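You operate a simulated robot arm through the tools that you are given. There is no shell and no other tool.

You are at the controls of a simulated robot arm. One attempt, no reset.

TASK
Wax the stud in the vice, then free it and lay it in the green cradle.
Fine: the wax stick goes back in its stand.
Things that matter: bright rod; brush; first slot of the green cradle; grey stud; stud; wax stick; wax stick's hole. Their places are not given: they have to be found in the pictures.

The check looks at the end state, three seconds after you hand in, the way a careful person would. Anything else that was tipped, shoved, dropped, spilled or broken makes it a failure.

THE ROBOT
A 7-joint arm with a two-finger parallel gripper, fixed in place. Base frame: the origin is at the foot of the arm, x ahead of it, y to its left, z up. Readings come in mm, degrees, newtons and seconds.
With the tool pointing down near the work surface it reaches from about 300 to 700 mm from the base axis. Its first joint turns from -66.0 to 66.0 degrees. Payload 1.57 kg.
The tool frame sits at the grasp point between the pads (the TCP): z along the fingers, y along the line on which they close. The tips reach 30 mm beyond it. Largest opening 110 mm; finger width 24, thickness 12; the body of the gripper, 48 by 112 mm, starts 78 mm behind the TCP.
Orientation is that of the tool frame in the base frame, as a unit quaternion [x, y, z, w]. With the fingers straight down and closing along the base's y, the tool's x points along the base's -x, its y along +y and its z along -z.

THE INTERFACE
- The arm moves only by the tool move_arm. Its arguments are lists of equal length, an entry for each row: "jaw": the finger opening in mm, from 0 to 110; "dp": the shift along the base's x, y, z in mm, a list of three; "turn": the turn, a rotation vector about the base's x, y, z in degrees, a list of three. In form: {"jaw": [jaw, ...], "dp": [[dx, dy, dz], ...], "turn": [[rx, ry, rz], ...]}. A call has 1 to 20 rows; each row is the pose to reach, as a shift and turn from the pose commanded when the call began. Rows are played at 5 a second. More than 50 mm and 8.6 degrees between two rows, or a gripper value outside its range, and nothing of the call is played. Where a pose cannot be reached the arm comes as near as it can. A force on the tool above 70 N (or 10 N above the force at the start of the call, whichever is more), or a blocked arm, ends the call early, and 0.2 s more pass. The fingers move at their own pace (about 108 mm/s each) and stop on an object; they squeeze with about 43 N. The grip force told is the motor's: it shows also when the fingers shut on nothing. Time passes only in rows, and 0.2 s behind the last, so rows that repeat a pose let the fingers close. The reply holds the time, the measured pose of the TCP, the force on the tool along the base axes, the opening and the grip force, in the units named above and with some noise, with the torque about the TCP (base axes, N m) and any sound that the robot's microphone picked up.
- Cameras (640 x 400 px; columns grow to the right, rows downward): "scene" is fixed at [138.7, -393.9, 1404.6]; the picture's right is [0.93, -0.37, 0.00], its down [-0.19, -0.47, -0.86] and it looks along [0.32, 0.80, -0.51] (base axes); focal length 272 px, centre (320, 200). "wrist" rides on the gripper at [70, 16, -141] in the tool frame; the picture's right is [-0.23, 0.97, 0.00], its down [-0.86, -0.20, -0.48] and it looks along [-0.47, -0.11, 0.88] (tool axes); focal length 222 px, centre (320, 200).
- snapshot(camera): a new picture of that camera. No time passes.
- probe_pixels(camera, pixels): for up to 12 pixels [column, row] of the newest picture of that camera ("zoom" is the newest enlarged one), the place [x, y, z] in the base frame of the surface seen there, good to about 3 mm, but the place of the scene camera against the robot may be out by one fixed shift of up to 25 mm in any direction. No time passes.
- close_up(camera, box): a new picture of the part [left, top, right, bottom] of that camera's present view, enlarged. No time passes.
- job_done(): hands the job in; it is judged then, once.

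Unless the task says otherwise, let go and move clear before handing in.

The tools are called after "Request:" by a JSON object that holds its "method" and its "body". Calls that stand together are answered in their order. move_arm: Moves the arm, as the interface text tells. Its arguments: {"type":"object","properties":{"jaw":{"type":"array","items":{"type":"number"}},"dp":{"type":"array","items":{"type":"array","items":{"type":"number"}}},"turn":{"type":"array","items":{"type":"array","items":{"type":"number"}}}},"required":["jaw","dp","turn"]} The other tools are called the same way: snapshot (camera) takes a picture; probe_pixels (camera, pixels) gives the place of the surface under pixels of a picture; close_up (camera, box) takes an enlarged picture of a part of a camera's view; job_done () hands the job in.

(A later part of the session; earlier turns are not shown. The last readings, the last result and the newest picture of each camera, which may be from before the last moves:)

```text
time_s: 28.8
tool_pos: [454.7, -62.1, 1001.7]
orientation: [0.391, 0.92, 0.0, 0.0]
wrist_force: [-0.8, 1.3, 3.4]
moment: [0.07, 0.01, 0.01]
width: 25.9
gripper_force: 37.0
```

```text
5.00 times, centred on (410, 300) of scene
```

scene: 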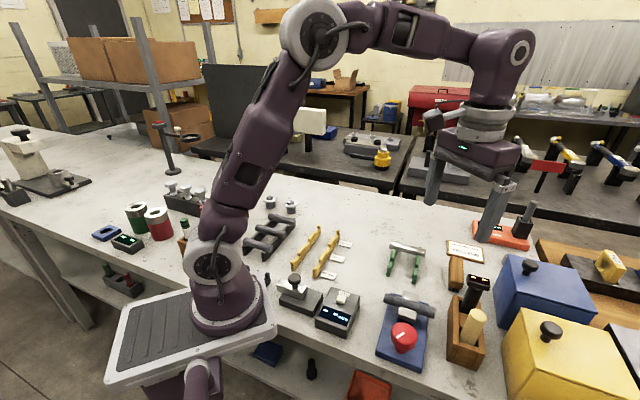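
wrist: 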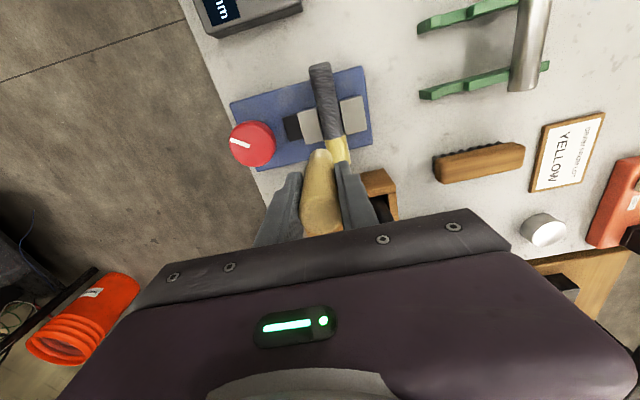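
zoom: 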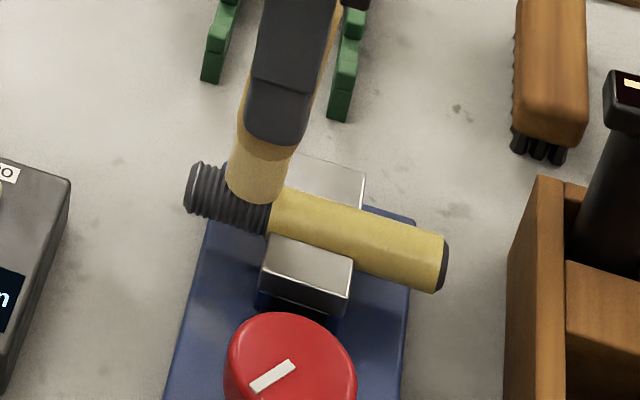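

The middle third is now waxed; the left third remains. I'll keep rubbing between zoom x≈190–260 with steady pressure.

Request:
{"method": "move_arm", "body": {"jaw": [10, 10, 10, 10, 10, 10, 10, 10, 10, 10, 10], "dp": [[-4, 4.2, -0.8], [-8, 8.4, -1.2], [-12, 12.6, -1.6], [-16, 16.8, -2], [-16, 16.8, -2.2], [-12, 12.6, -2], [-8, 8.4, -1.6], [-4, 4.2, -1.2], [-8, 8.4, -1.6], [-12, 12.6, -2.0], [-12, 12.6, -2.0]], "turn": [[0, 0, 0], [0, 0, 0], [0, 0, 0], [0, 0, 0], [0, 0, 0], [0, 0, 0], [0, 0, 0], [0, 0, 0], [0, 0, 0], [0, 0, 0], [0, 0, 0]]}}

Request:
{"method": "close_up", "body": {"camera": "scene", "box": [360, 260, 460, 340]}}

```text
time_s: 31.2
tool_pos: [444.7, -46.7, 999.0]
orientation: [0.391, 0.92, -0.001, 0.0]
wrist_force: [-0.6, -0.8, 1.7]
moment: [-0.03, 0.02, 0.0]
width: 26.0
gripper_force: 37.2
```

```text
5.00 times, centred on (410, 300) of scene
```

zoom: 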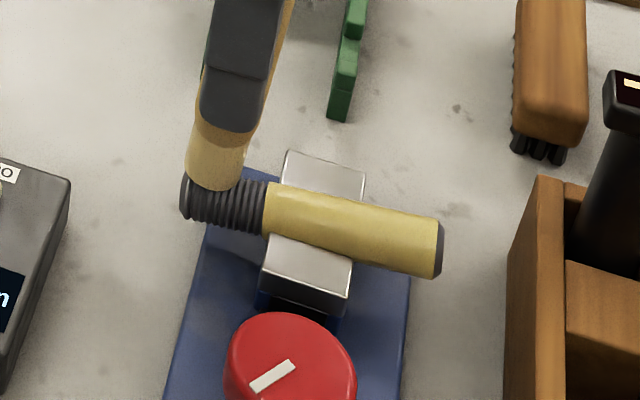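

Contact is light (1.7 N) at the end. I'll press further by ~1 mm and keep rubbing.

Request:
{"method": "move_arm", "body": {"jaw": [10, 10, 10, 10, 10, 10, 10, 10, 10, 10, 10, 10, 10], "dp": [[0, 0, -0.6], [0, 0, -1], [4, -4.2, -1], [8, -8.4, -1], [4, -4.2, -1], [0, 0, -1.2], [-3, 3, -1.5], [0, 0, -1.5], [4, -4.2, -1.5], [8, -8.4, -1.5], [4, -4.2, -1.5], [0, 0, -1.5], [0, 0, -1.5]], "turn": [[0, 0, 0], [0, 0, 0], [0, 0, 0], [0, 0, 0], [0, 0, 0], [0, 0, 0], [0, 0, 0], [0, 0, 0], [0, 0, 0], [0, 0, 0], [0, 0, 0], [0, 0, 0], [0, 0, 0]]}}

Request:
{"method": "close_up", "body": {"camera": "scene", "box": [360, 260, 460, 340]}}

```text
time_s: 34.0
tool_pos: [444.0, -48.6, 998.1]
orientation: [0.391, 0.92, -0.001, 0.0]
wrist_force: [-0.2, -0.7, 0.3]
moment: [-0.04, 0.02, -0.05]
width: 25.7
gripper_force: 36.7
```

```text
5.00 times, centred on (410, 300) of scene
```

zoom: 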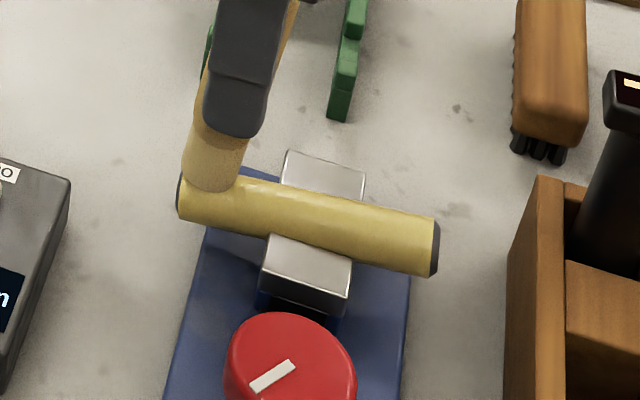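

All three thirds are now coated. I'll lift off and inspect the stud and the stick's attitude in the grip.

Request:
{"method": "move_arm", "body": {"jaw": [10, 10, 10, 10, 10, 10], "dp": [[0, 0, 10], [0, 0, 30], [0, 0, 55], [0, 0, 80], [25, -42, 80], [25, -42, 80]], "turn": [[0, 0, 0], [0, 0, 0], [0, 0, 0], [0, 0, 0], [0, 0, 0], [0, 0, 0]]}}

Request:
{"method": "snapshot", "body": {"camera": "wrist"}}

Request:
{"method": "close_up", "body": {"camera": "scene", "box": [360, 220, 480, 340]}}

Request:
{"method": "close_up", "body": {"camera": "wrist", "box": [230, 100, 390, 240]}}

```text
time_s: 35.4
tool_pos: [470.2, -90.6, 1078.6]
orientation: [0.39, 0.921, 0.0, 0.0]
wrist_force: [0.3, -0.1, 0.1]
moment: [-0.04, 0.02, 0.0]
width: 25.9
gripper_force: 37.2
```

```text
taken
```

wrist: 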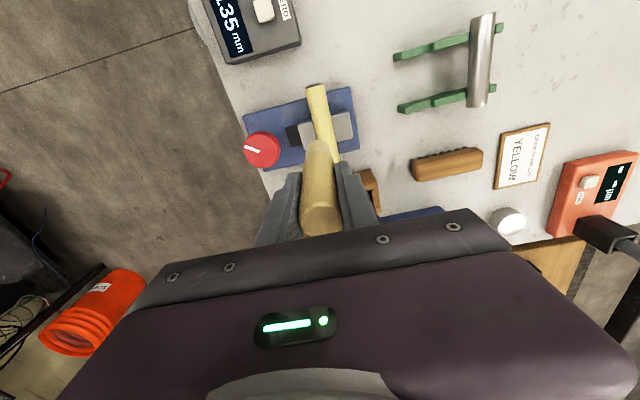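

```text
3.33 times, centred on (420, 280) of scene
```

zoom: 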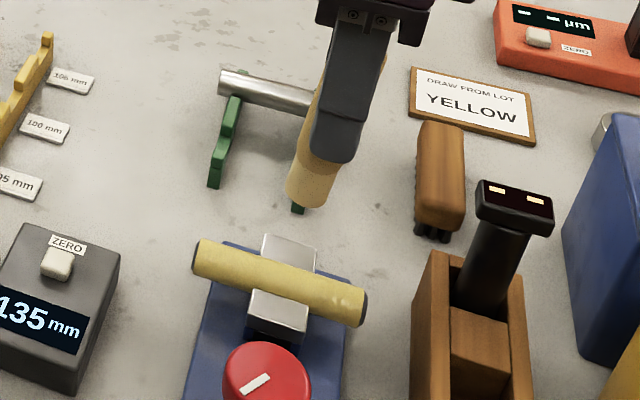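

```text
2.86 times, centred on (310, 170) of wrist
```

zoom: 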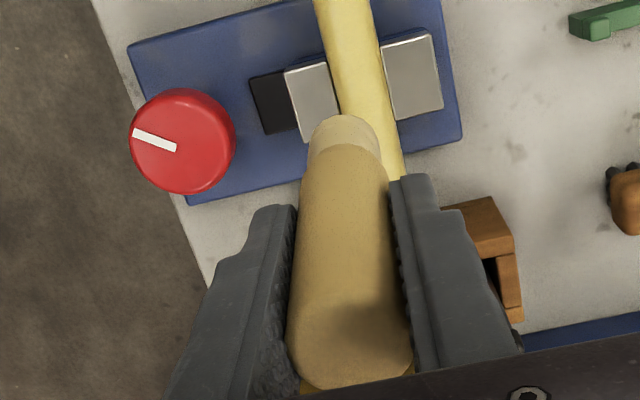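

The stud is fully coated and sits as before. I'll check the stick's bottom relative to the TCP before returning it.

Request:
{"method": "probe_pixels", "body": {"camera": "zoom", "pixels": [[345, 120], [345, 135], [345, 160], [345, 250], [350, 350], [480, 215], [512, 280]]}}

```text
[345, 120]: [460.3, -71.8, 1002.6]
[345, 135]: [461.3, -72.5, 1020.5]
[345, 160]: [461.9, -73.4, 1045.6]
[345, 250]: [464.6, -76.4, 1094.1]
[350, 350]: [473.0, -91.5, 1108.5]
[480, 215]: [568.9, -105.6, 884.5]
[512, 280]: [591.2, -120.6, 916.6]
```

The stick leans about 3.5° in the grip (bottom toward the camera). I'll go above the stand hole at height, turn the tool to straighten the stick, and re-measure.

Request:
{"method": "move_arm", "body": {"jaw": [10, 10, 10, 10, 10, 10], "dp": [[15, -25, 0], [30, -50, 0], [45, -75, 0], [57, -96, 0], [57, -96, 0], [57, -96, 0]], "turn": [[0, 0, 0], [-1, -1, 0], [-2, -2, 0], [-2.5, -2.4, 0], [-2.5, -2.4, 0], [-2.5, -2.4, 0]]}}

Request:
{"method": "close_up", "body": {"camera": "wrist", "box": [230, 100, 390, 240]}}

Request:
{"method": "close_up", "body": {"camera": "scene", "box": [400, 200, 560, 350]}}

```text
time_s: 36.8
tool_pos: [527.2, -186.3, 1077.0]
orientation: [0.39, 0.92, -0.011, 0.028]
wrist_force: [-1.4, 0.2, -1.3]
moment: [0.02, 0.0, 0.01]
width: 26.0
gripper_force: 37.0
```

```text
2.86 times, centred on (310, 170) of wrist
```

zoom: 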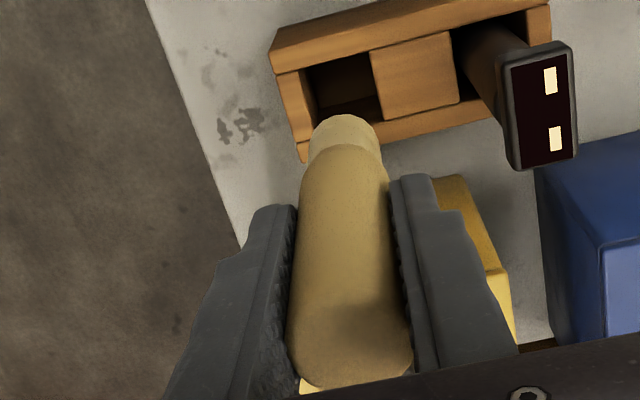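

```text
2.67 times, centred on (480, 275) of scene
```

zoom: 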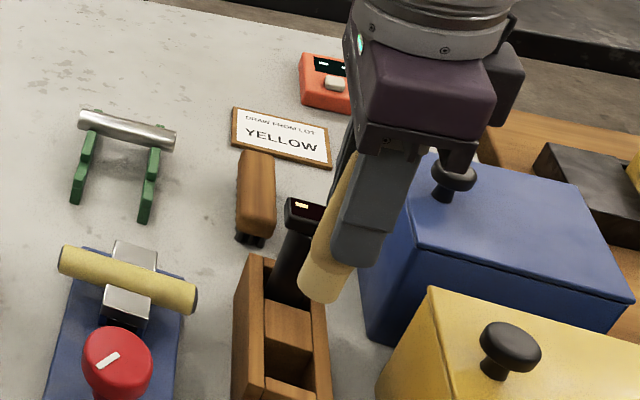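

Request:
{"method": "probe_pixels", "body": {"camera": "zoom", "pixels": [[325, 290], [338, 240]]}}

Request:
{"method": "close_up", "body": {"camera": "wrist", "box": [270, 90, 390, 230]}}

Request:
{"method": "probe_pixels", "body": {"camera": "zoom", "pixels": [[275, 155], [275, 170], [275, 190], [275, 230], [275, 280], [240, 55], [190, 70], [255, 130], [215, 150], [200, 60], [310, 110], [330, 20]]}}

```text
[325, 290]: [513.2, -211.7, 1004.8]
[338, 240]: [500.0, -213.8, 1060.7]
```

```text
2.86 times, centred on (330, 160) of wrist
```

zoom: 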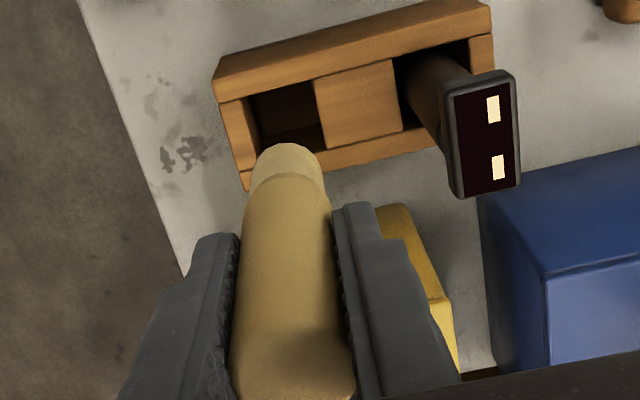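

```text
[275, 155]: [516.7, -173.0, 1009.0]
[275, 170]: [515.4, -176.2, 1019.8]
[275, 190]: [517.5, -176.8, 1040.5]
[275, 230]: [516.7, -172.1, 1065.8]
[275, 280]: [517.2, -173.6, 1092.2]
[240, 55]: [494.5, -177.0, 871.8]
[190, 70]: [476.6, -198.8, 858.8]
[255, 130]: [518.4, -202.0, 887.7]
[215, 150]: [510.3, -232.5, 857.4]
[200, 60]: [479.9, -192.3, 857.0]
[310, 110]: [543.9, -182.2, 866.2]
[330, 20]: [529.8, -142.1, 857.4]
```

The stick is now upright, its side at (517,-174) over its whole height, so the axis is at about (526,-184) right over the hole. I'll lower it in.

Request:
{"method": "move_arm", "body": {"jaw": [10, 10, 10, 10, 10, 10, 10, 10], "dp": [[0.3, -0.7, -25], [0.3, -0.7, -45], [0.3, -0.7, -60], [0.3, -0.7, -72], [0.3, -0.7, -82], [0.3, -0.7, -92], [0.3, -0.7, -100], [0.3, -0.7, -100]], "turn": [[0, 0, 0], [0, 0, 0], [0, 0, 0], [0, 0, 0], [0, 0, 0], [0, 0, 0], [0, 0, 0], [0, 0, 0]]}}

Request:
{"method": "snapshot", "body": {"camera": "wrist"}}

Request:
{"method": "close_up", "body": {"camera": "scene", "box": [420, 270, 520, 370]}}

```text
time_s: 38.6
tool_pos: [527.2, -186.4, 977.7]
orientation: [0.391, 0.92, -0.011, 0.029]
wrist_force: [0.4, 0.5, -0.1]
moment: [0.0, 0.01, -0.04]
width: 25.8
gripper_force: 36.6
```

```text
taken
```

wrist: 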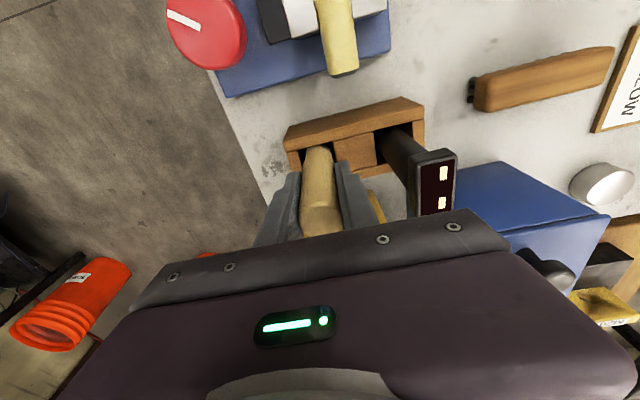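

```text
4.00 times, centred on (470, 320) of scene
```

zoom: 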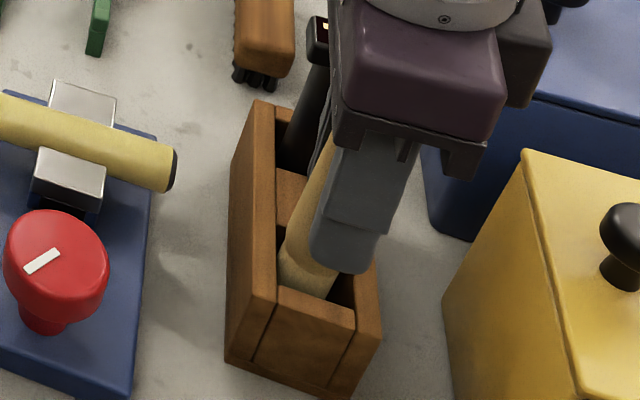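

The stick entered the hole with no side force. I'll lower to z≈953 and check the force.

Request:
{"method": "move_arm", "body": {"jaw": [10, 10, 10, 10], "dp": [[0, 0, -8], [0, 0, -16], [0, 0, -23], [0, 0, -24]], "turn": [[0, 0, 0], [0, 0, 0], [0, 0, 0], [0, 0, 0]]}}

Request:
{"method": "close_up", "body": {"camera": "wrist", "box": [240, 80, 460, 240]}}

```text
time_s: 39.6
tool_pos: [525.7, -185.7, 952.9]
orientation: [0.39, 0.92, -0.011, 0.028]
wrist_force: [0.5, 0.4, -1.2]
moment: [-0.03, 0.02, -0.01]
width: 26.0
gripper_force: 37.1
```

```text
2.50 times, centred on (350, 160) of wrist
```

zoom: 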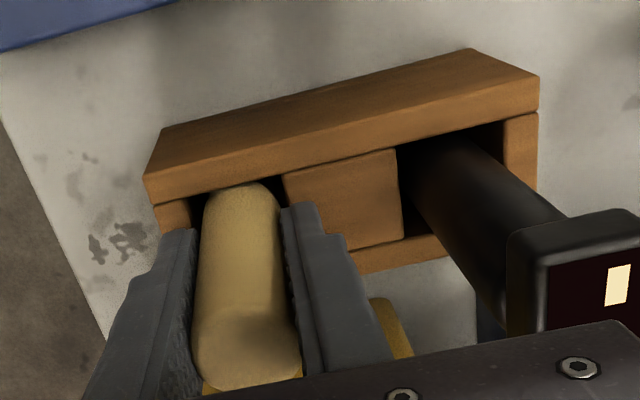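

No contact yet, a small drop remains. I'll open to 46 mm, then rise straight up.

Request:
{"method": "move_arm", "body": {"jaw": [40, 46, 46, 46, 46, 46, 46, 46], "dp": [[0, 0, 0], [0, 0, 0], [0, 0, 0], [0, 0, 10], [0, 0, 35], [0, 0, 70], [0, 0, 110], [0, 0, 120]], "turn": [[0, 0, 0], [0, 0, 0], [0, 0, 0], [0, 0, 0], [0, 0, 0], [0, 0, 0], [0, 0, 0], [2.5, 2.4, 0]]}}

Request:
{"method": "close_up", "body": {"camera": "wrist", "box": [240, 80, 460, 240]}}

Request:
{"method": "close_up", "body": {"camera": "scene", "box": [360, 240, 520, 380]}}

```text
time_s: 41.4
tool_pos: [526.8, -187.8, 1073.3]
orientation: [0.391, 0.92, 0.001, 0.0]
wrist_force: [0.1, 0.5, -1.0]
moment: [-0.01, -0.02, -0.04]
width: 46.1
gripper_force: 0.0
```

```text
2.50 times, centred on (350, 160) of wrist
```

zoom: 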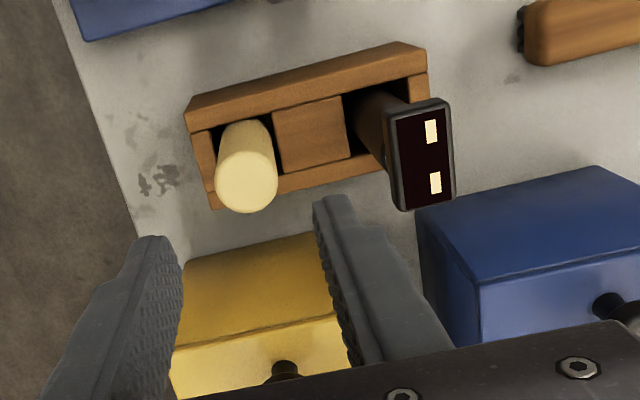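

```text
2.86 times, centred on (440, 310) of scene
```

zoom: 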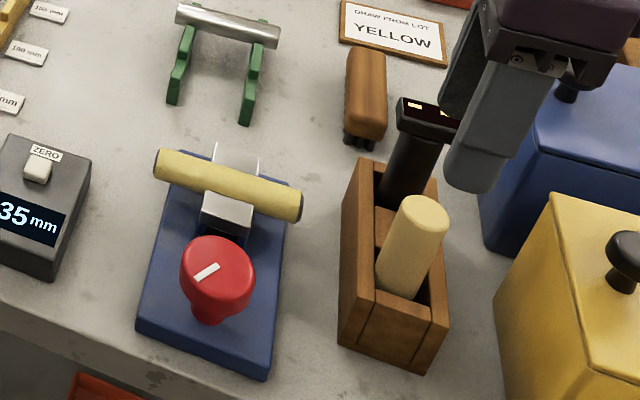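

The wax stick stands back in its hole. Next the red knob: I'll move above it at (410,-139) with the jaws at 60 mm.

Request:
{"method": "move_arm", "body": {"jaw": [46, 60, 60, 60, 60, 60], "dp": [[-40, 16, 0], [-80, 33, 0], [-117, 48.5, 0], [-117, 48.5, -40], [-117, 48.5, -80], [-117, 48.5, -80]], "turn": [[0, 0, 0], [0, 0, 0], [0, 0, 0], [0, 0, 0], [0, 0, 0], [0, 0, 0]]}}

Request:
{"method": "snapshot", "body": {"camera": "wrist"}}

Request:
{"method": "close_up", "body": {"camera": "wrist", "box": [220, 60, 440, 220]}}

```text
time_s: 42.8
tool_pos: [409.9, -136.1, 992.2]
orientation: [0.39, 0.921, -0.001, 0.0]
wrist_force: [0.1, -0.8, -0.4]
moment: [0.0, 0.01, 0.0]
width: 59.7
gripper_force: 0.1
```

```text
taken
```

wrist: 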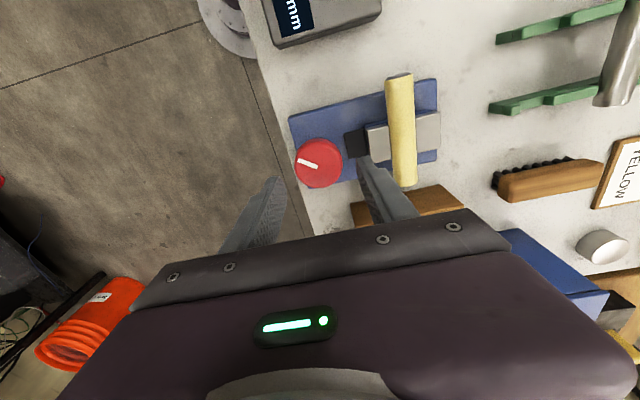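

```text
2.50 times, centred on (330, 140) of wrist
```

zoom: 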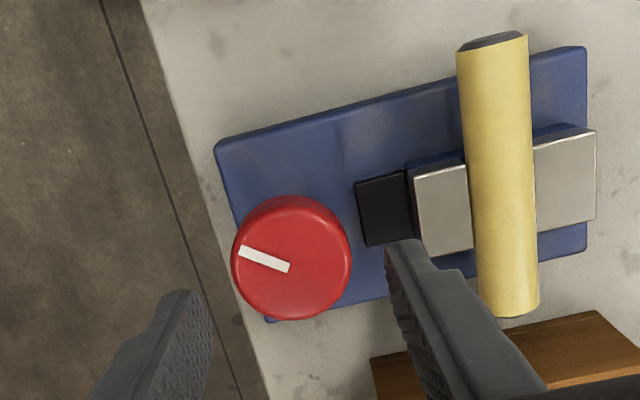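

The knob's top face is centred at about zoom (290,262), between the fingers. I'll probe its rim.

Request:
{"method": "probe_pixels", "body": {"camera": "zoom", "pixels": [[290, 262], [240, 265], [342, 260], [290, 215], [290, 310], [240, 245], [289, 267], [382, 225], [440, 215], [570, 185], [495, 45], [512, 305]]}}

```text
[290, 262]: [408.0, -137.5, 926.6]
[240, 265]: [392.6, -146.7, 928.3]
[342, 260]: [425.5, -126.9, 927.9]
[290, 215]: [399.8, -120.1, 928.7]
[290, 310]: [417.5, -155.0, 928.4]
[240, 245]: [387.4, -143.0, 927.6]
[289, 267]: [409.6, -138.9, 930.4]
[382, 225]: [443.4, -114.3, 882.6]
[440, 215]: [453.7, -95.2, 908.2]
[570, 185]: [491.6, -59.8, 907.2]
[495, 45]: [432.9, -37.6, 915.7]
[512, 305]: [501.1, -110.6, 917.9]
```

Knob centre is (409,-137), top z 928, diameter ~41. I'll descend to TCP z 938 (tips at 908, just above jaw height) and grip it.

Request:
{"method": "move_arm", "body": {"jaw": [60, 60, 60, 60, 20, 20, 20, 20], "dp": [[-0.9, -1.1, -20], [-0.9, -1.1, -40], [-0.9, -1.1, -55], [-0.9, -1.1, -55], [-0.9, -1.1, -55], [-0.9, -1.1, -55], [-0.9, -1.1, -55], [-0.9, -1.1, -55]], "turn": [[0, 0, 0], [0, 0, 0], [0, 0, 0], [0, 0, 0], [0, 0, 0], [0, 0, 0], [0, 0, 0], [0, 0, 0]]}}

Request:
{"method": "close_up", "body": {"camera": "scene", "box": [360, 270, 460, 370]}}

```text
time_s: 44.6
tool_pos: [406.9, -139.8, 939.1]
orientation: [0.391, 0.92, 0.0, -0.001]
wrist_force: [-8.4, -11.3, -15.7]
moment: [-0.52, 0.09, -0.06]
width: 47.4
gripper_force: 45.5
```

```text
4.00 times, centred on (410, 320) of scene
```

zoom: 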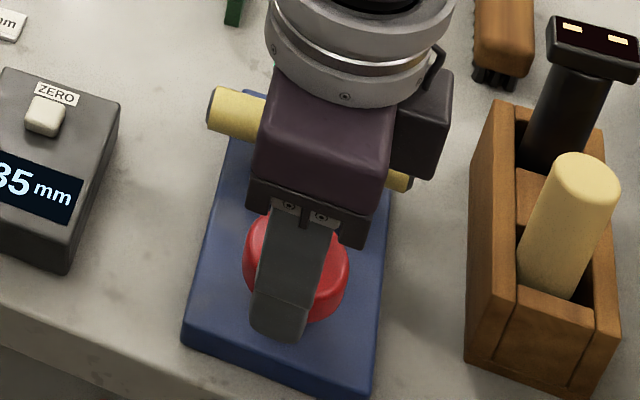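

The knob is gripped at 47 mm; a side force of 14 N shows the knob's centre is slightly further along (-x,-y). I'll shift 2.5 mm that way to relax it.

Request:
{"method": "move_arm", "body": {"jaw": [20, 20, 20], "dp": [[-1, -1, 0], [-1.7, -2, -1], [-1.7, -2, -1]], "turn": [[0, 0, 0], [0, 0, 0], [0, 0, 0]]}}

Request:
{"method": "close_up", "body": {"camera": "wrist", "box": [220, 60, 440, 240]}}

```text
time_s: 45.4
tool_pos: [408.3, -139.5, 937.8]
orientation: [0.389, 0.921, 0.001, 0.002]
wrist_force: [-1.0, 16.2, 32.9]
moment: [0.74, 0.18, 0.02]
width: 47.5
gripper_force: 44.8
```

```text
2.22 times, centred on (330, 150) of wrist
```

zoom: 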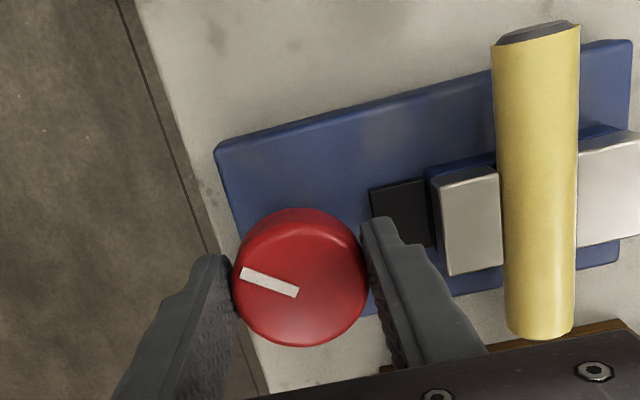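

Now it is slightly overdone (+16 N in y, +33 N in z); I'll back off half of it, then turn the knob counterclockwise gradually.

Request:
{"method": "move_arm", "body": {"jaw": [20, 20, 20, 20], "dp": [[0.2, 1.1, 0.7], [0.2, 1.1, 0.7], [0.2, 1.1, 0.7], [0.2, 1.1, 0.7]], "turn": [[0, 0, 0], [0, 0, 4], [0, 0, 8], [0, 0, 8]]}}

Request:
{"method": "close_up", "body": {"camera": "wrist", "box": [220, 60, 440, 240]}}

```text
time_s: 46.4
tool_pos: [406.8, -139.3, 938.6]
orientation: [0.325, 0.946, 0.0, 0.001]
wrist_force: [11.1, 17.9, 13.1]
moment: [0.4, -0.8, 0.06]
width: 47.1
gripper_force: 44.7
```

```text
2.22 times, centred on (330, 150) of wrist
```

zoom: 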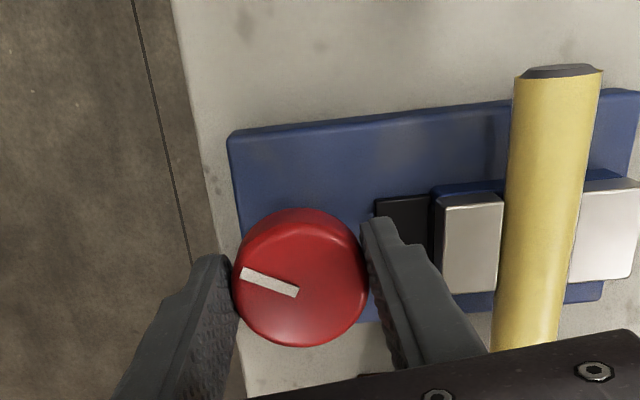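

The knob follows the gripper with low torque. I'll continue counterclockwise by 32° and watch the jaws.

Request:
{"method": "move_arm", "body": {"jaw": [20, 20, 20, 20, 20, 20], "dp": [[0.3, 0.8, 0], [0.3, 0.8, 0], [0.3, 0.8, 0], [0.3, 0.8, 0], [0.3, 0.8, 0], [0.3, 0.8, 0]], "turn": [[0, 0, 6], [0, 0, 12], [0, 0, 18], [0, 0, 24], [0, 0, 32], [0, 0, 32]]}}

Request:
{"method": "snapshot", "body": {"camera": "wrist"}}

Request:
{"method": "close_up", "body": {"camera": "wrist", "box": [220, 60, 440, 240]}}

```text
time_s: 47.8
tool_pos: [407.5, -141.3, 939.7]
orientation: [0.053, 0.999, 0.0, 0.001]
wrist_force: [6.8, -22.8, 20.6]
moment: [-0.9, -0.35, -0.09]
width: 47.4
gripper_force: 44.9
```

```text
taken
```

wrist: 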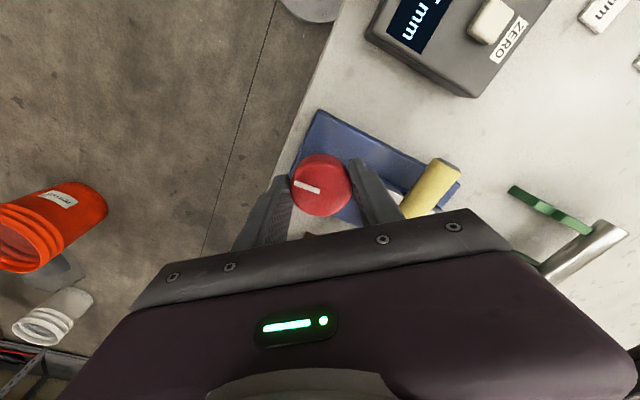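

```text
2.22 times, centred on (330, 150) of wrist
```

zoom: 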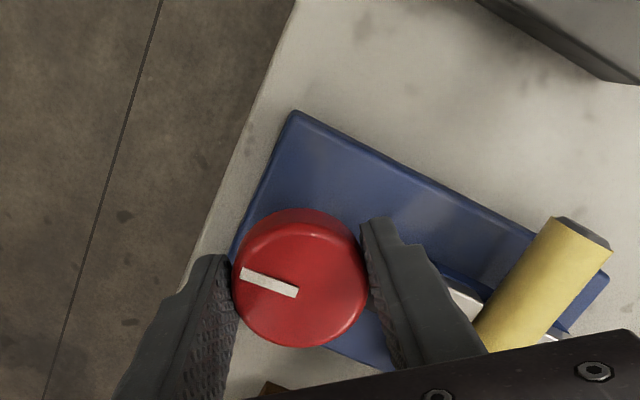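

Turned 40° so far; jaw movement isn't visible from here, so I'll check in the scene view.

Request:
{"method": "close_up", "body": {"camera": "scene", "box": [370, 270, 450, 350]}}

```text
5.00 times, centred on (410, 310) of scene
```

zoom: 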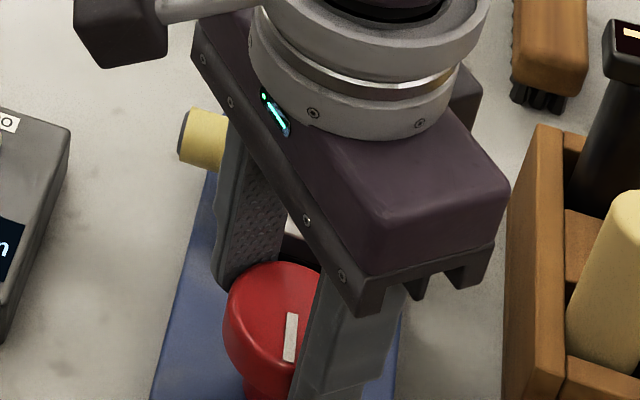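

The stud hasn't moved. I'll keep turning counterclockwise another 50°, relaxing the side load.

Request:
{"method": "move_arm", "body": {"jaw": [20, 20, 20, 20, 20, 20, 20, 20], "dp": [[0, -1.5, -0.8], [0, -1.5, -0.8], [0, -1.5, -0.8], [0, -1.5, -0.8], [0, -1.5, -0.8], [0, -1.5, -0.8], [0, -1.5, -0.8], [0, -1.5, -0.8]], "turn": [[0, 0, 7], [0, 0, 14], [0, 0, 21], [0, 0, 28], [0, 0, 35], [0, 0, 42], [0, 0, 50], [0, 0, 50]]}}

Request:
{"method": "close_up", "body": {"camera": "wrist", "box": [220, 60, 440, 240]}}

Request:
{"method": "close_up", "body": {"camera": "scene", "box": [370, 270, 450, 350]}}

```text
time_s: 49.6
tool_pos: [408.6, -142.2, 937.2]
orientation: [-0.375, 0.927, -0.001, 0.0]
wrist_force: [13.3, -38.8, 13.6]
moment: [-1.65, -0.15, -0.13]
width: 47.4
gripper_force: 45.0
```

```text
2.22 times, centred on (330, 150) of wrist
```

zoom: 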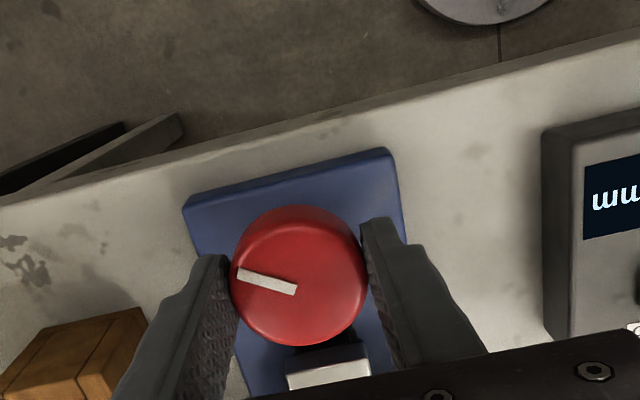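

```text
5.00 times, centred on (410, 310) of scene
```

zoom: 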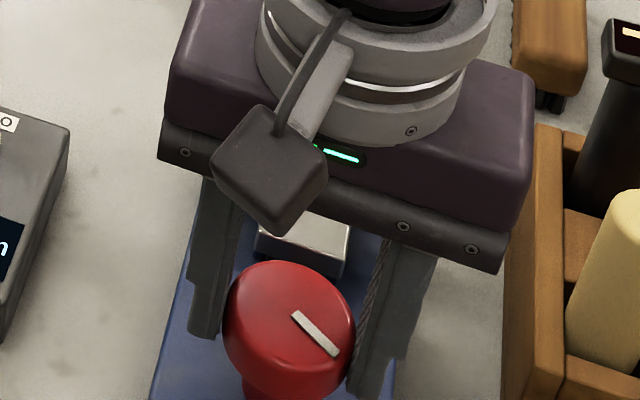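

The knob has turned 90° and the near jaw seems to have backed off toward it. I'll release the knob, rise, and look.

Request:
{"method": "move_arm", "body": {"jaw": [60, 60, 60, 60, 60, 60], "dp": [[0, 0, 0], [0, 0, 0], [0, 0, 15], [0, 0, 45], [0, 0, 80], [0, 0, 80]], "turn": [[0, 0, 0], [0, 0, 0], [0, 0, 0], [0, 0, 0], [0, 0, 0], [0, 0, 0]]}}

Request:
{"method": "close_up", "body": {"camera": "scene", "box": [360, 260, 460, 360]}}

Request:
{"method": "snapshot", "body": {"camera": "wrist"}}

```text
time_s: 51.0
tool_pos: [406.5, -141.4, 1018.5]
orientation: [-0.375, 0.927, 0.0, 0.0]
wrist_force: [0.1, 0.4, 1.2]
moment: [-0.03, -0.02, -0.03]
width: 60.2
gripper_force: 0.0
```

```text
4.00 times, centred on (410, 310) of scene
```

zoom: 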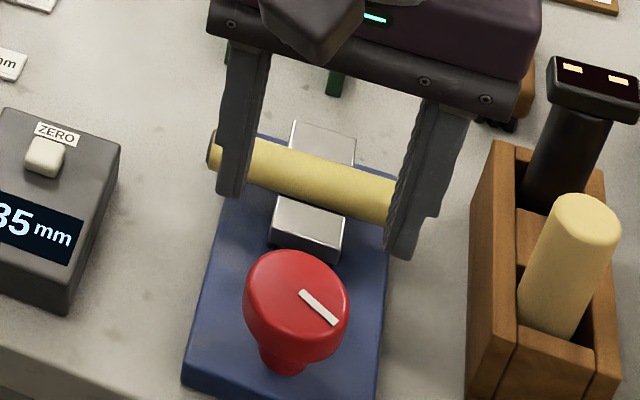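

```text
taken
```

wrist: 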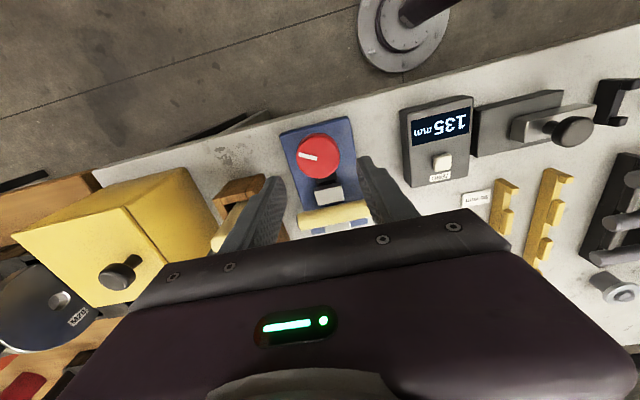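

The near jaw has opened, leaving a gap to the stud at zoom (310,200). I'll turn the tool back to align with the vice and inspect from above.

Request:
{"method": "move_arm", "body": {"jaw": [60, 60, 60, 60, 60, 60, 60, 60, 60, 60, 60, 60], "dp": [[0, 0, 20], [0, 0, 43], [5, 3, 43], [11, 6, 43], [16, 9, 43], [22, 12, 43], [28, 15, 43], [34, 18, 43], [40, 22, 43], [46, 26, 43], [55, 31, 43], [55, 31, 43]], "turn": [[0, 0, -8], [0, 0, -16], [0, 0, -24], [0, 0, -32], [0, 0, -40], [0, 0, -48], [0, 0, -56], [0, 0, -64], [0, 0, -72], [0, 0, -80], [0, 0, -88], [0, 0, -90]]}}

Request:
{"method": "snapshot", "body": {"camera": "wrist"}}

Request:
{"method": "close_up", "body": {"camera": "wrist", "box": [240, 60, 400, 160]}}

Request:
{"method": "close_up", "body": {"camera": "scene", "box": [360, 260, 460, 360]}}

```text
time_s: 53.6
tool_pos: [462.8, -107.8, 1061.8]
orientation: [0.392, 0.92, -0.001, 0.0]
wrist_force: [0.1, -0.6, 0.4]
moment: [-0.02, -0.02, 0.0]
width: 59.7
gripper_force: 0.1
```

```text
taken
```

wrist: 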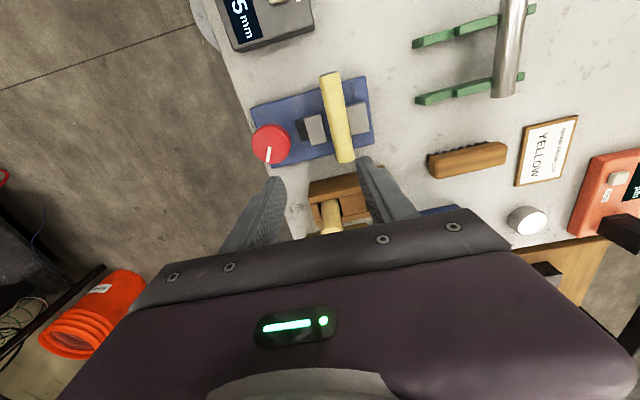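

```text
4.00 times, centred on (320, 110) of wrist
```

zoom: 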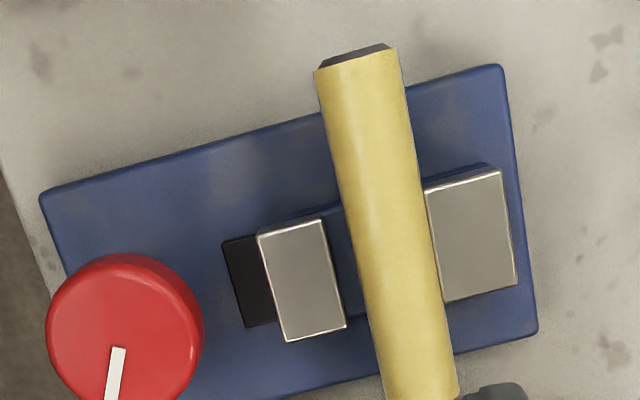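

```text
4.00 times, centred on (410, 310) of scene
```

zoom: 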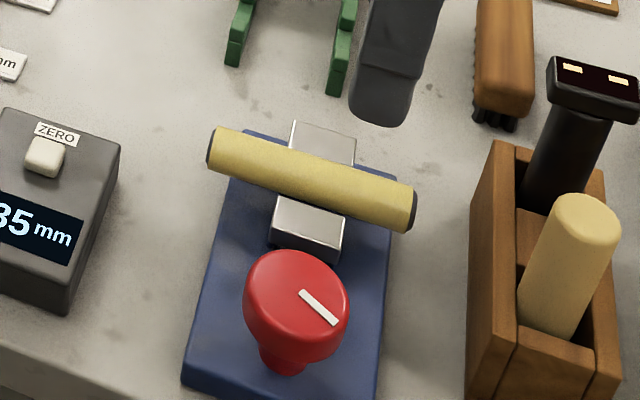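

The stud is freed with a ~7 mm gap at the moving jaw. Since the vice jaws occupy its middle and the rails would clash with an end-section grip, I plan to hold it by its two end faces; I need its exact length, so I'll shift for a clear view of both ends.

Request:
{"method": "move_arm", "body": {"jaw": [110, 110, 110, 110, 110], "dp": [[15, -20, 0], [28, -38, 0], [35, -50, 0], [35, -50, 0], [35, -50, 0]], "turn": [[0, 0, 0], [0, 0, 0], [0, 0, 0], [0, 0, 0], [0, 0, 0]]}}

Request:
{"method": "snapshot", "body": {"camera": "wrist"}}

Request:
{"method": "close_up", "body": {"camera": "wrist", "box": [260, 20, 400, 130]}}

```text
time_s: 54.8
tool_pos: [496.6, -161.0, 1060.1]
orientation: [0.39, 0.921, 0.0, 0.0]
wrist_force: [0.5, 0.5, -0.3]
moment: [0.01, -0.01, -0.01]
width: 109.7
gripper_force: 0.0
```

```text
taken
```

wrist: 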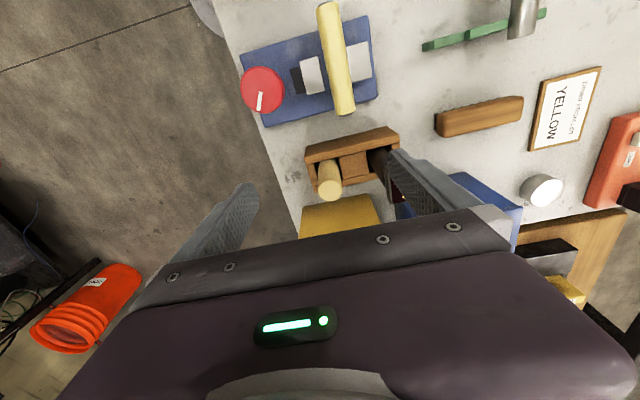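

```text
3.64 times, centred on (330, 75) of wrist
```

zoom: 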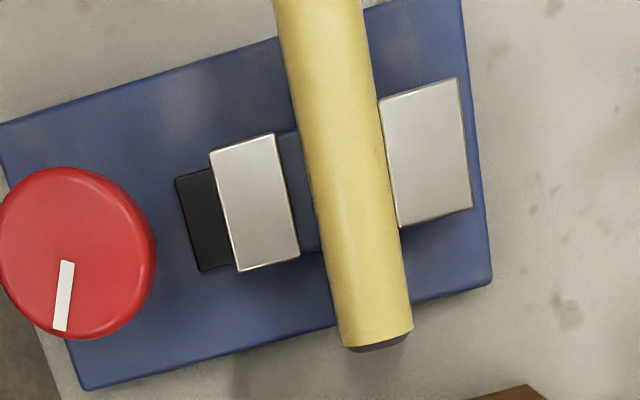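

The far end is at the picture's edge; I'll back up slightly so both ends show.

Request:
{"method": "move_arm", "body": {"jaw": [110, 110, 110], "dp": [[-10, 12, 0], [-21, 25, 0], [-21, 25, 0]], "turn": [[0, 0, 0], [0, 0, 0], [0, 0, 0]]}}

Request:
{"method": "close_up", "body": {"camera": "wrist", "box": [260, 30, 420, 150]}}

Request:
{"method": "close_up", "body": {"camera": "wrist", "box": [300, 30, 380, 80]}}

Request:
{"method": "close_up", "body": {"camera": "wrist", "box": [300, 100, 380, 150]}}

```text
time_s: 55.6
tool_pos: [475.9, -134.1, 1058.7]
orientation: [0.39, 0.921, 0.0, 0.0]
wrist_force: [0.6, -0.1, 0.2]
moment: [-0.02, 0.0, -0.01]
width: 110.1
gripper_force: 0.1
```

```text
3.33 times, centred on (340, 90) of wrist
```

zoom: 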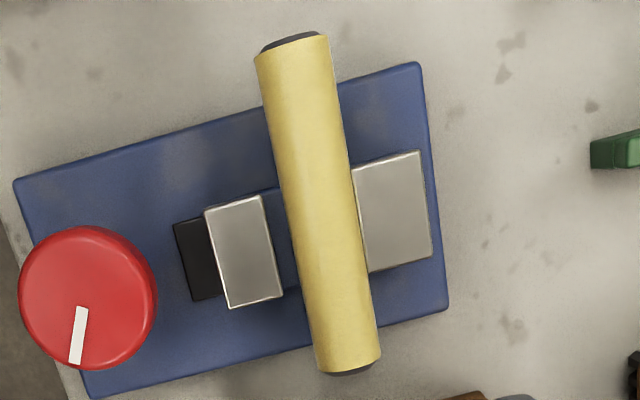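

```text
8.00 times, centred on (340, 55) of wrist
```

zoom: 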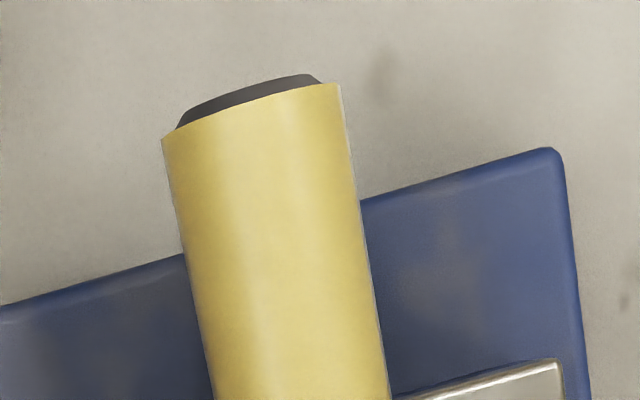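

```text
8.00 times, centred on (340, 125) of wrist
```

zoom: 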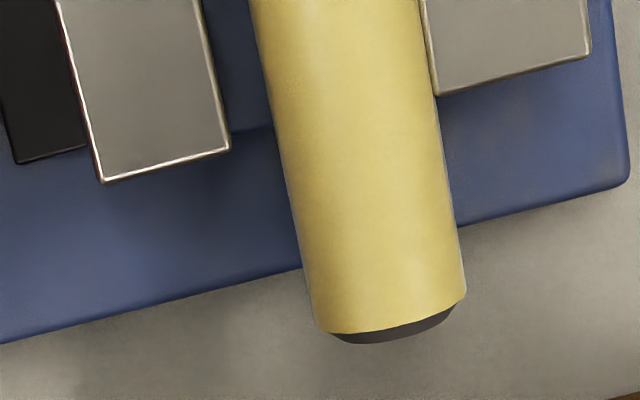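

I'll probe both tips in these enlarged views to pin down the length.

Request:
{"method": "probe_pixels", "body": {"camera": "zoom", "pixels": [[392, 312], [393, 328], [393, 336], [393, 341], [400, 339], [380, 339], [340, 322], [455, 295], [440, 315]]}}

Request:
{"method": "close_up", "body": {"camera": "wrist", "box": [300, 30, 380, 80]}}

Request:
{"method": "probe_pixels", "body": {"camera": "zoom", "pixels": [[252, 115], [252, 104], [250, 98], [248, 93], [248, 90], [200, 112], [300, 80], [180, 140], [335, 90]]}}

```text
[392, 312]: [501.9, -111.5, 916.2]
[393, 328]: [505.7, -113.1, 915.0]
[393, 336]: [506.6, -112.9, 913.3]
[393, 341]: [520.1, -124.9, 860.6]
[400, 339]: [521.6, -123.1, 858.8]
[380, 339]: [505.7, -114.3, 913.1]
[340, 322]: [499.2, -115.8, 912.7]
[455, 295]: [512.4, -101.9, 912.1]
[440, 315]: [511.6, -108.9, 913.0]
```

```text
8.00 times, centred on (340, 55) of wrist
```

zoom: 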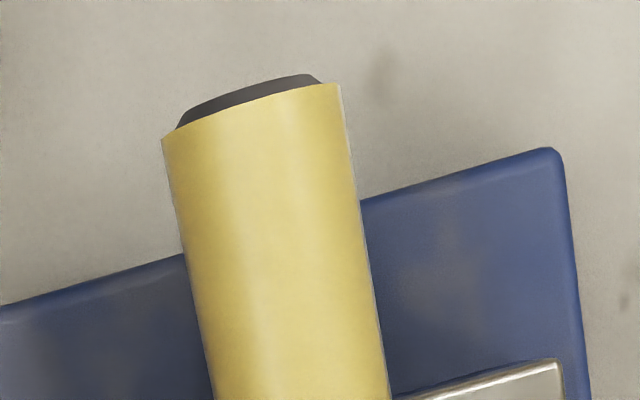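

```text
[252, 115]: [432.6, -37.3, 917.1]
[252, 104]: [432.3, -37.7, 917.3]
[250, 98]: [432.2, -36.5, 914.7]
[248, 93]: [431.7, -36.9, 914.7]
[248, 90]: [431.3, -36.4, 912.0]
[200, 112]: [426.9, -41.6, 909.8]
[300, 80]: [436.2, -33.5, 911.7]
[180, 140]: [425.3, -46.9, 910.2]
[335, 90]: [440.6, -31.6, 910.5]
```

Tips at (506.6,-112.9) and (431.3,-36.4) give ~107–108 mm length, too tight for a 110 mm end-to-end grip. I'll instead grip beside the jaws and place it slightly offset, then regrasp at the middle in the cradle; first a precise look at the cradle.

Request:
{"method": "move_arm", "body": {"jaw": [110, 110, 110, 110, 110, 110], "dp": [[17, 35, 0], [35, 70, 0], [52, 105, 0], [65, 135, 0], [78, 158, 0], [78, 158, 0]], "turn": [[0, 0, 0], [0, 0, 0], [0, 0, 0], [0, 0, 0], [0, 0, 0], [0, 0, 0]]}}

Request:
{"method": "snapshot", "body": {"camera": "wrist"}}

Request:
{"method": "close_up", "body": {"camera": "wrist", "box": [240, 60, 400, 160]}}

```text
time_s: 57.0
tool_pos: [553.5, 24.0, 1060.4]
orientation: [0.39, 0.921, 0.0, 0.0]
wrist_force: [0.5, -1.2, -0.4]
moment: [0.02, -0.01, 0.01]
width: 110.1
gripper_force: 0.0
```

```text
taken
```

wrist: 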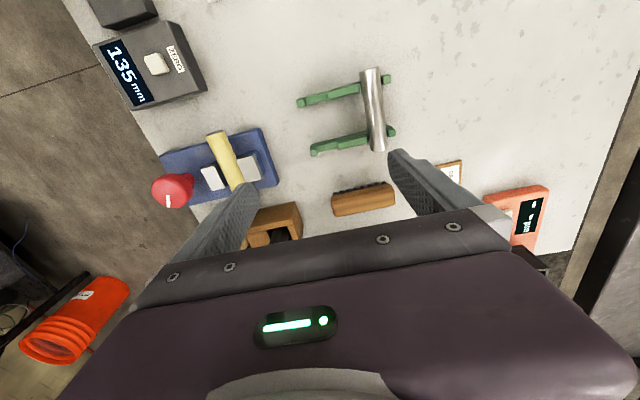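

```text
4.00 times, centred on (320, 110) of wrist
```

zoom: 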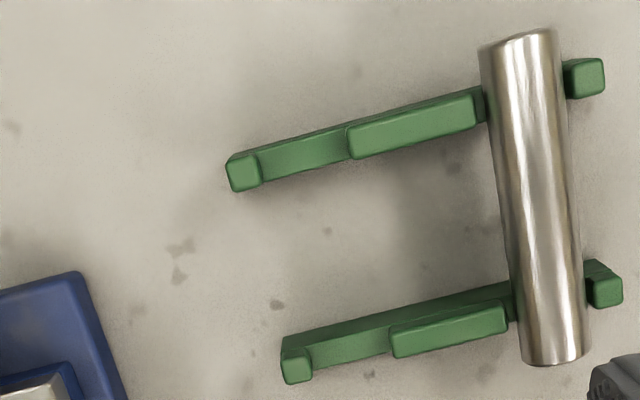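

The near (empty) slot is between the end bumps and the long bumps on both rails. I'll probe its edges.

Request:
{"method": "probe_pixels", "body": {"camera": "zoom", "pixels": [[256, 170], [300, 160], [280, 163], [335, 150], [353, 152], [410, 130], [308, 365], [350, 350], [330, 352], [380, 340], [396, 345], [450, 330]]}}

Request:
{"method": "probe_pixels", "body": {"camera": "zoom", "pixels": [[300, 140], [305, 170], [355, 328], [350, 358], [525, 45], [552, 350], [520, 200], [540, 200], [410, 112], [410, 145], [450, 310], [450, 340]]}}

```text
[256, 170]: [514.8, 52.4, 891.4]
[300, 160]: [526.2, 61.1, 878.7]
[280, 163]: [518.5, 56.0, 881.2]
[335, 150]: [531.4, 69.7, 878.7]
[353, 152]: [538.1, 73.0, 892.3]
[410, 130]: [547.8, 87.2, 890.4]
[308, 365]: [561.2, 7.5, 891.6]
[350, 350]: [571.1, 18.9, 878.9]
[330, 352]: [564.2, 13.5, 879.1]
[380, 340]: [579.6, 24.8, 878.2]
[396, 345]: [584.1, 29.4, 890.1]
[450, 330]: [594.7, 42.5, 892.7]
```

```text
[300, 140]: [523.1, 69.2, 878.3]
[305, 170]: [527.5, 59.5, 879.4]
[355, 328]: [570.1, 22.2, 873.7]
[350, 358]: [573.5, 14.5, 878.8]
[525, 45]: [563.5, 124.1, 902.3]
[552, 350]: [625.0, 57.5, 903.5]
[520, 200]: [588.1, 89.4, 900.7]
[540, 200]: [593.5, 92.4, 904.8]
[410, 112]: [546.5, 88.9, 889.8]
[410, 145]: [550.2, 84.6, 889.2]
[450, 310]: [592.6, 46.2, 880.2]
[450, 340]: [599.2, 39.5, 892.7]
```

Slot: floor z≈879, centre line c≈423.5 (along-rail), rails 55 mm apart inside — room for the fingers between the rails. Now I'll go above the stud's free section beside the jaws, at (449,-54).

Request:
{"method": "move_arm", "body": {"jaw": [110, 80, 50, 50, 50, 50], "dp": [[-35, -26, 0], [-70, -52, 0], [-104.7, -77.8, 0], [-104.7, -77.8, -40], [-104.7, -77.8, -70], [-104.7, -77.8, -70]], "turn": [[0, 0, 0], [0, 0, 0], [0, 0, 0], [0, 0, 0], [0, 0, 0], [0, 0, 0]]}}

Request:
{"method": "snapshot", "body": {"camera": "wrist"}}

Request:
{"method": "close_up", "body": {"camera": "wrist", "box": [240, 90, 400, 210]}}

Request:
{"method": "close_up", "body": {"camera": "scene", "box": [360, 250, 460, 340]}}

```text
time_s: 58.4
tool_pos: [450.5, -54.8, 988.6]
orientation: [0.391, 0.92, 0.001, 0.0]
wrist_force: [-0.4, -0.1, -0.8]
moment: [0.02, 0.0, -0.01]
width: 50.1
gripper_force: 0.0
```

```text
taken
```

wrist: 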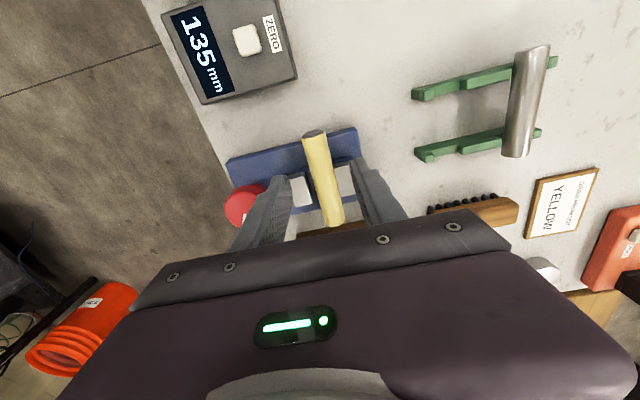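

```text
3.33 times, centred on (320, 150) of wrist
```

zoom: 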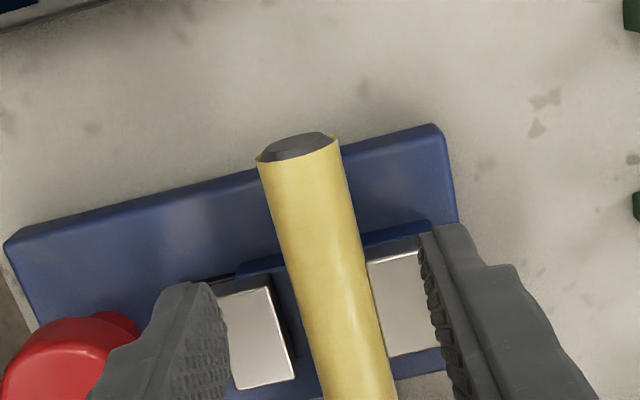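

```text
4.44 times, centred on (410, 295) of scene
```

zoom: 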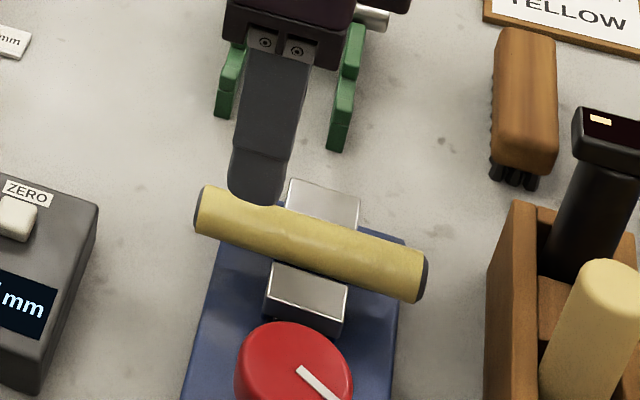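

I'll probe the jaw edges and the stud's end from this close view to set the finger clearance.

Request:
{"method": "probe_pixels", "body": {"camera": "zoom", "pixels": [[372, 268], [410, 254], [225, 300], [265, 289], [300, 155], [298, 142], [275, 140], [325, 250], [345, 320], [390, 350], [390, 240], [255, 270]]}}

```text
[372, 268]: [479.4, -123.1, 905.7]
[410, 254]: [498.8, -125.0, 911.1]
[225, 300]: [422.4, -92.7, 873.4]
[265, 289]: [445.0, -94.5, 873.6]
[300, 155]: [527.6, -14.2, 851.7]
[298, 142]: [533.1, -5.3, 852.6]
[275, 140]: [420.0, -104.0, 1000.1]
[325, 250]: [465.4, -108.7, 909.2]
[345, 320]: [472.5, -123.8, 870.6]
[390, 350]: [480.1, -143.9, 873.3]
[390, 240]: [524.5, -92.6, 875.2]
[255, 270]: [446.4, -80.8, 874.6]
```

Those probes went to the scene zoom; I'll retake the wrist close-up and probe it.

Request:
{"method": "close_up", "body": {"camera": "wrist", "box": [240, 90, 400, 210]}}

Request:
{"method": "probe_pixels", "body": {"camera": "zoom", "pixels": [[375, 270], [410, 256], [230, 297], [262, 291], [300, 157], [298, 135], [275, 145], [325, 250], [345, 320], [395, 345], [380, 225], [250, 270]]}}

```text
3.33 times, centred on (320, 150) of wrist
```

zoom: 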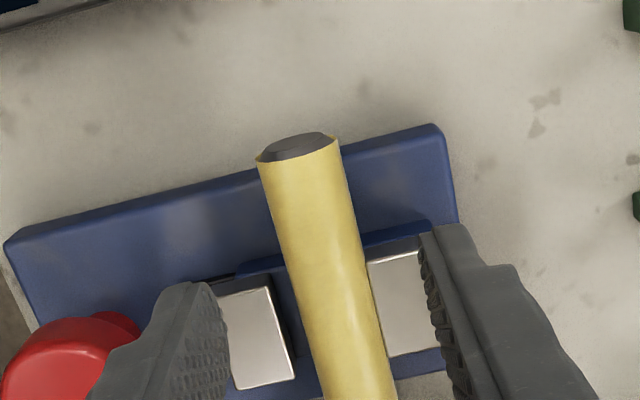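

```text
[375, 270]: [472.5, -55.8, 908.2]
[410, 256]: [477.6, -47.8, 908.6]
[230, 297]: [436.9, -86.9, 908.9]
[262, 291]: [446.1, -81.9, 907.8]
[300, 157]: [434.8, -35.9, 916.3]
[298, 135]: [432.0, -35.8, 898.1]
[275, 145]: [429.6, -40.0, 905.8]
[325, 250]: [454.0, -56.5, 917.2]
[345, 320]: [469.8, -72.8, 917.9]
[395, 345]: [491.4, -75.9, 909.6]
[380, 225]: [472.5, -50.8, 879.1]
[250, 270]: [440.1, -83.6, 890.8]
```

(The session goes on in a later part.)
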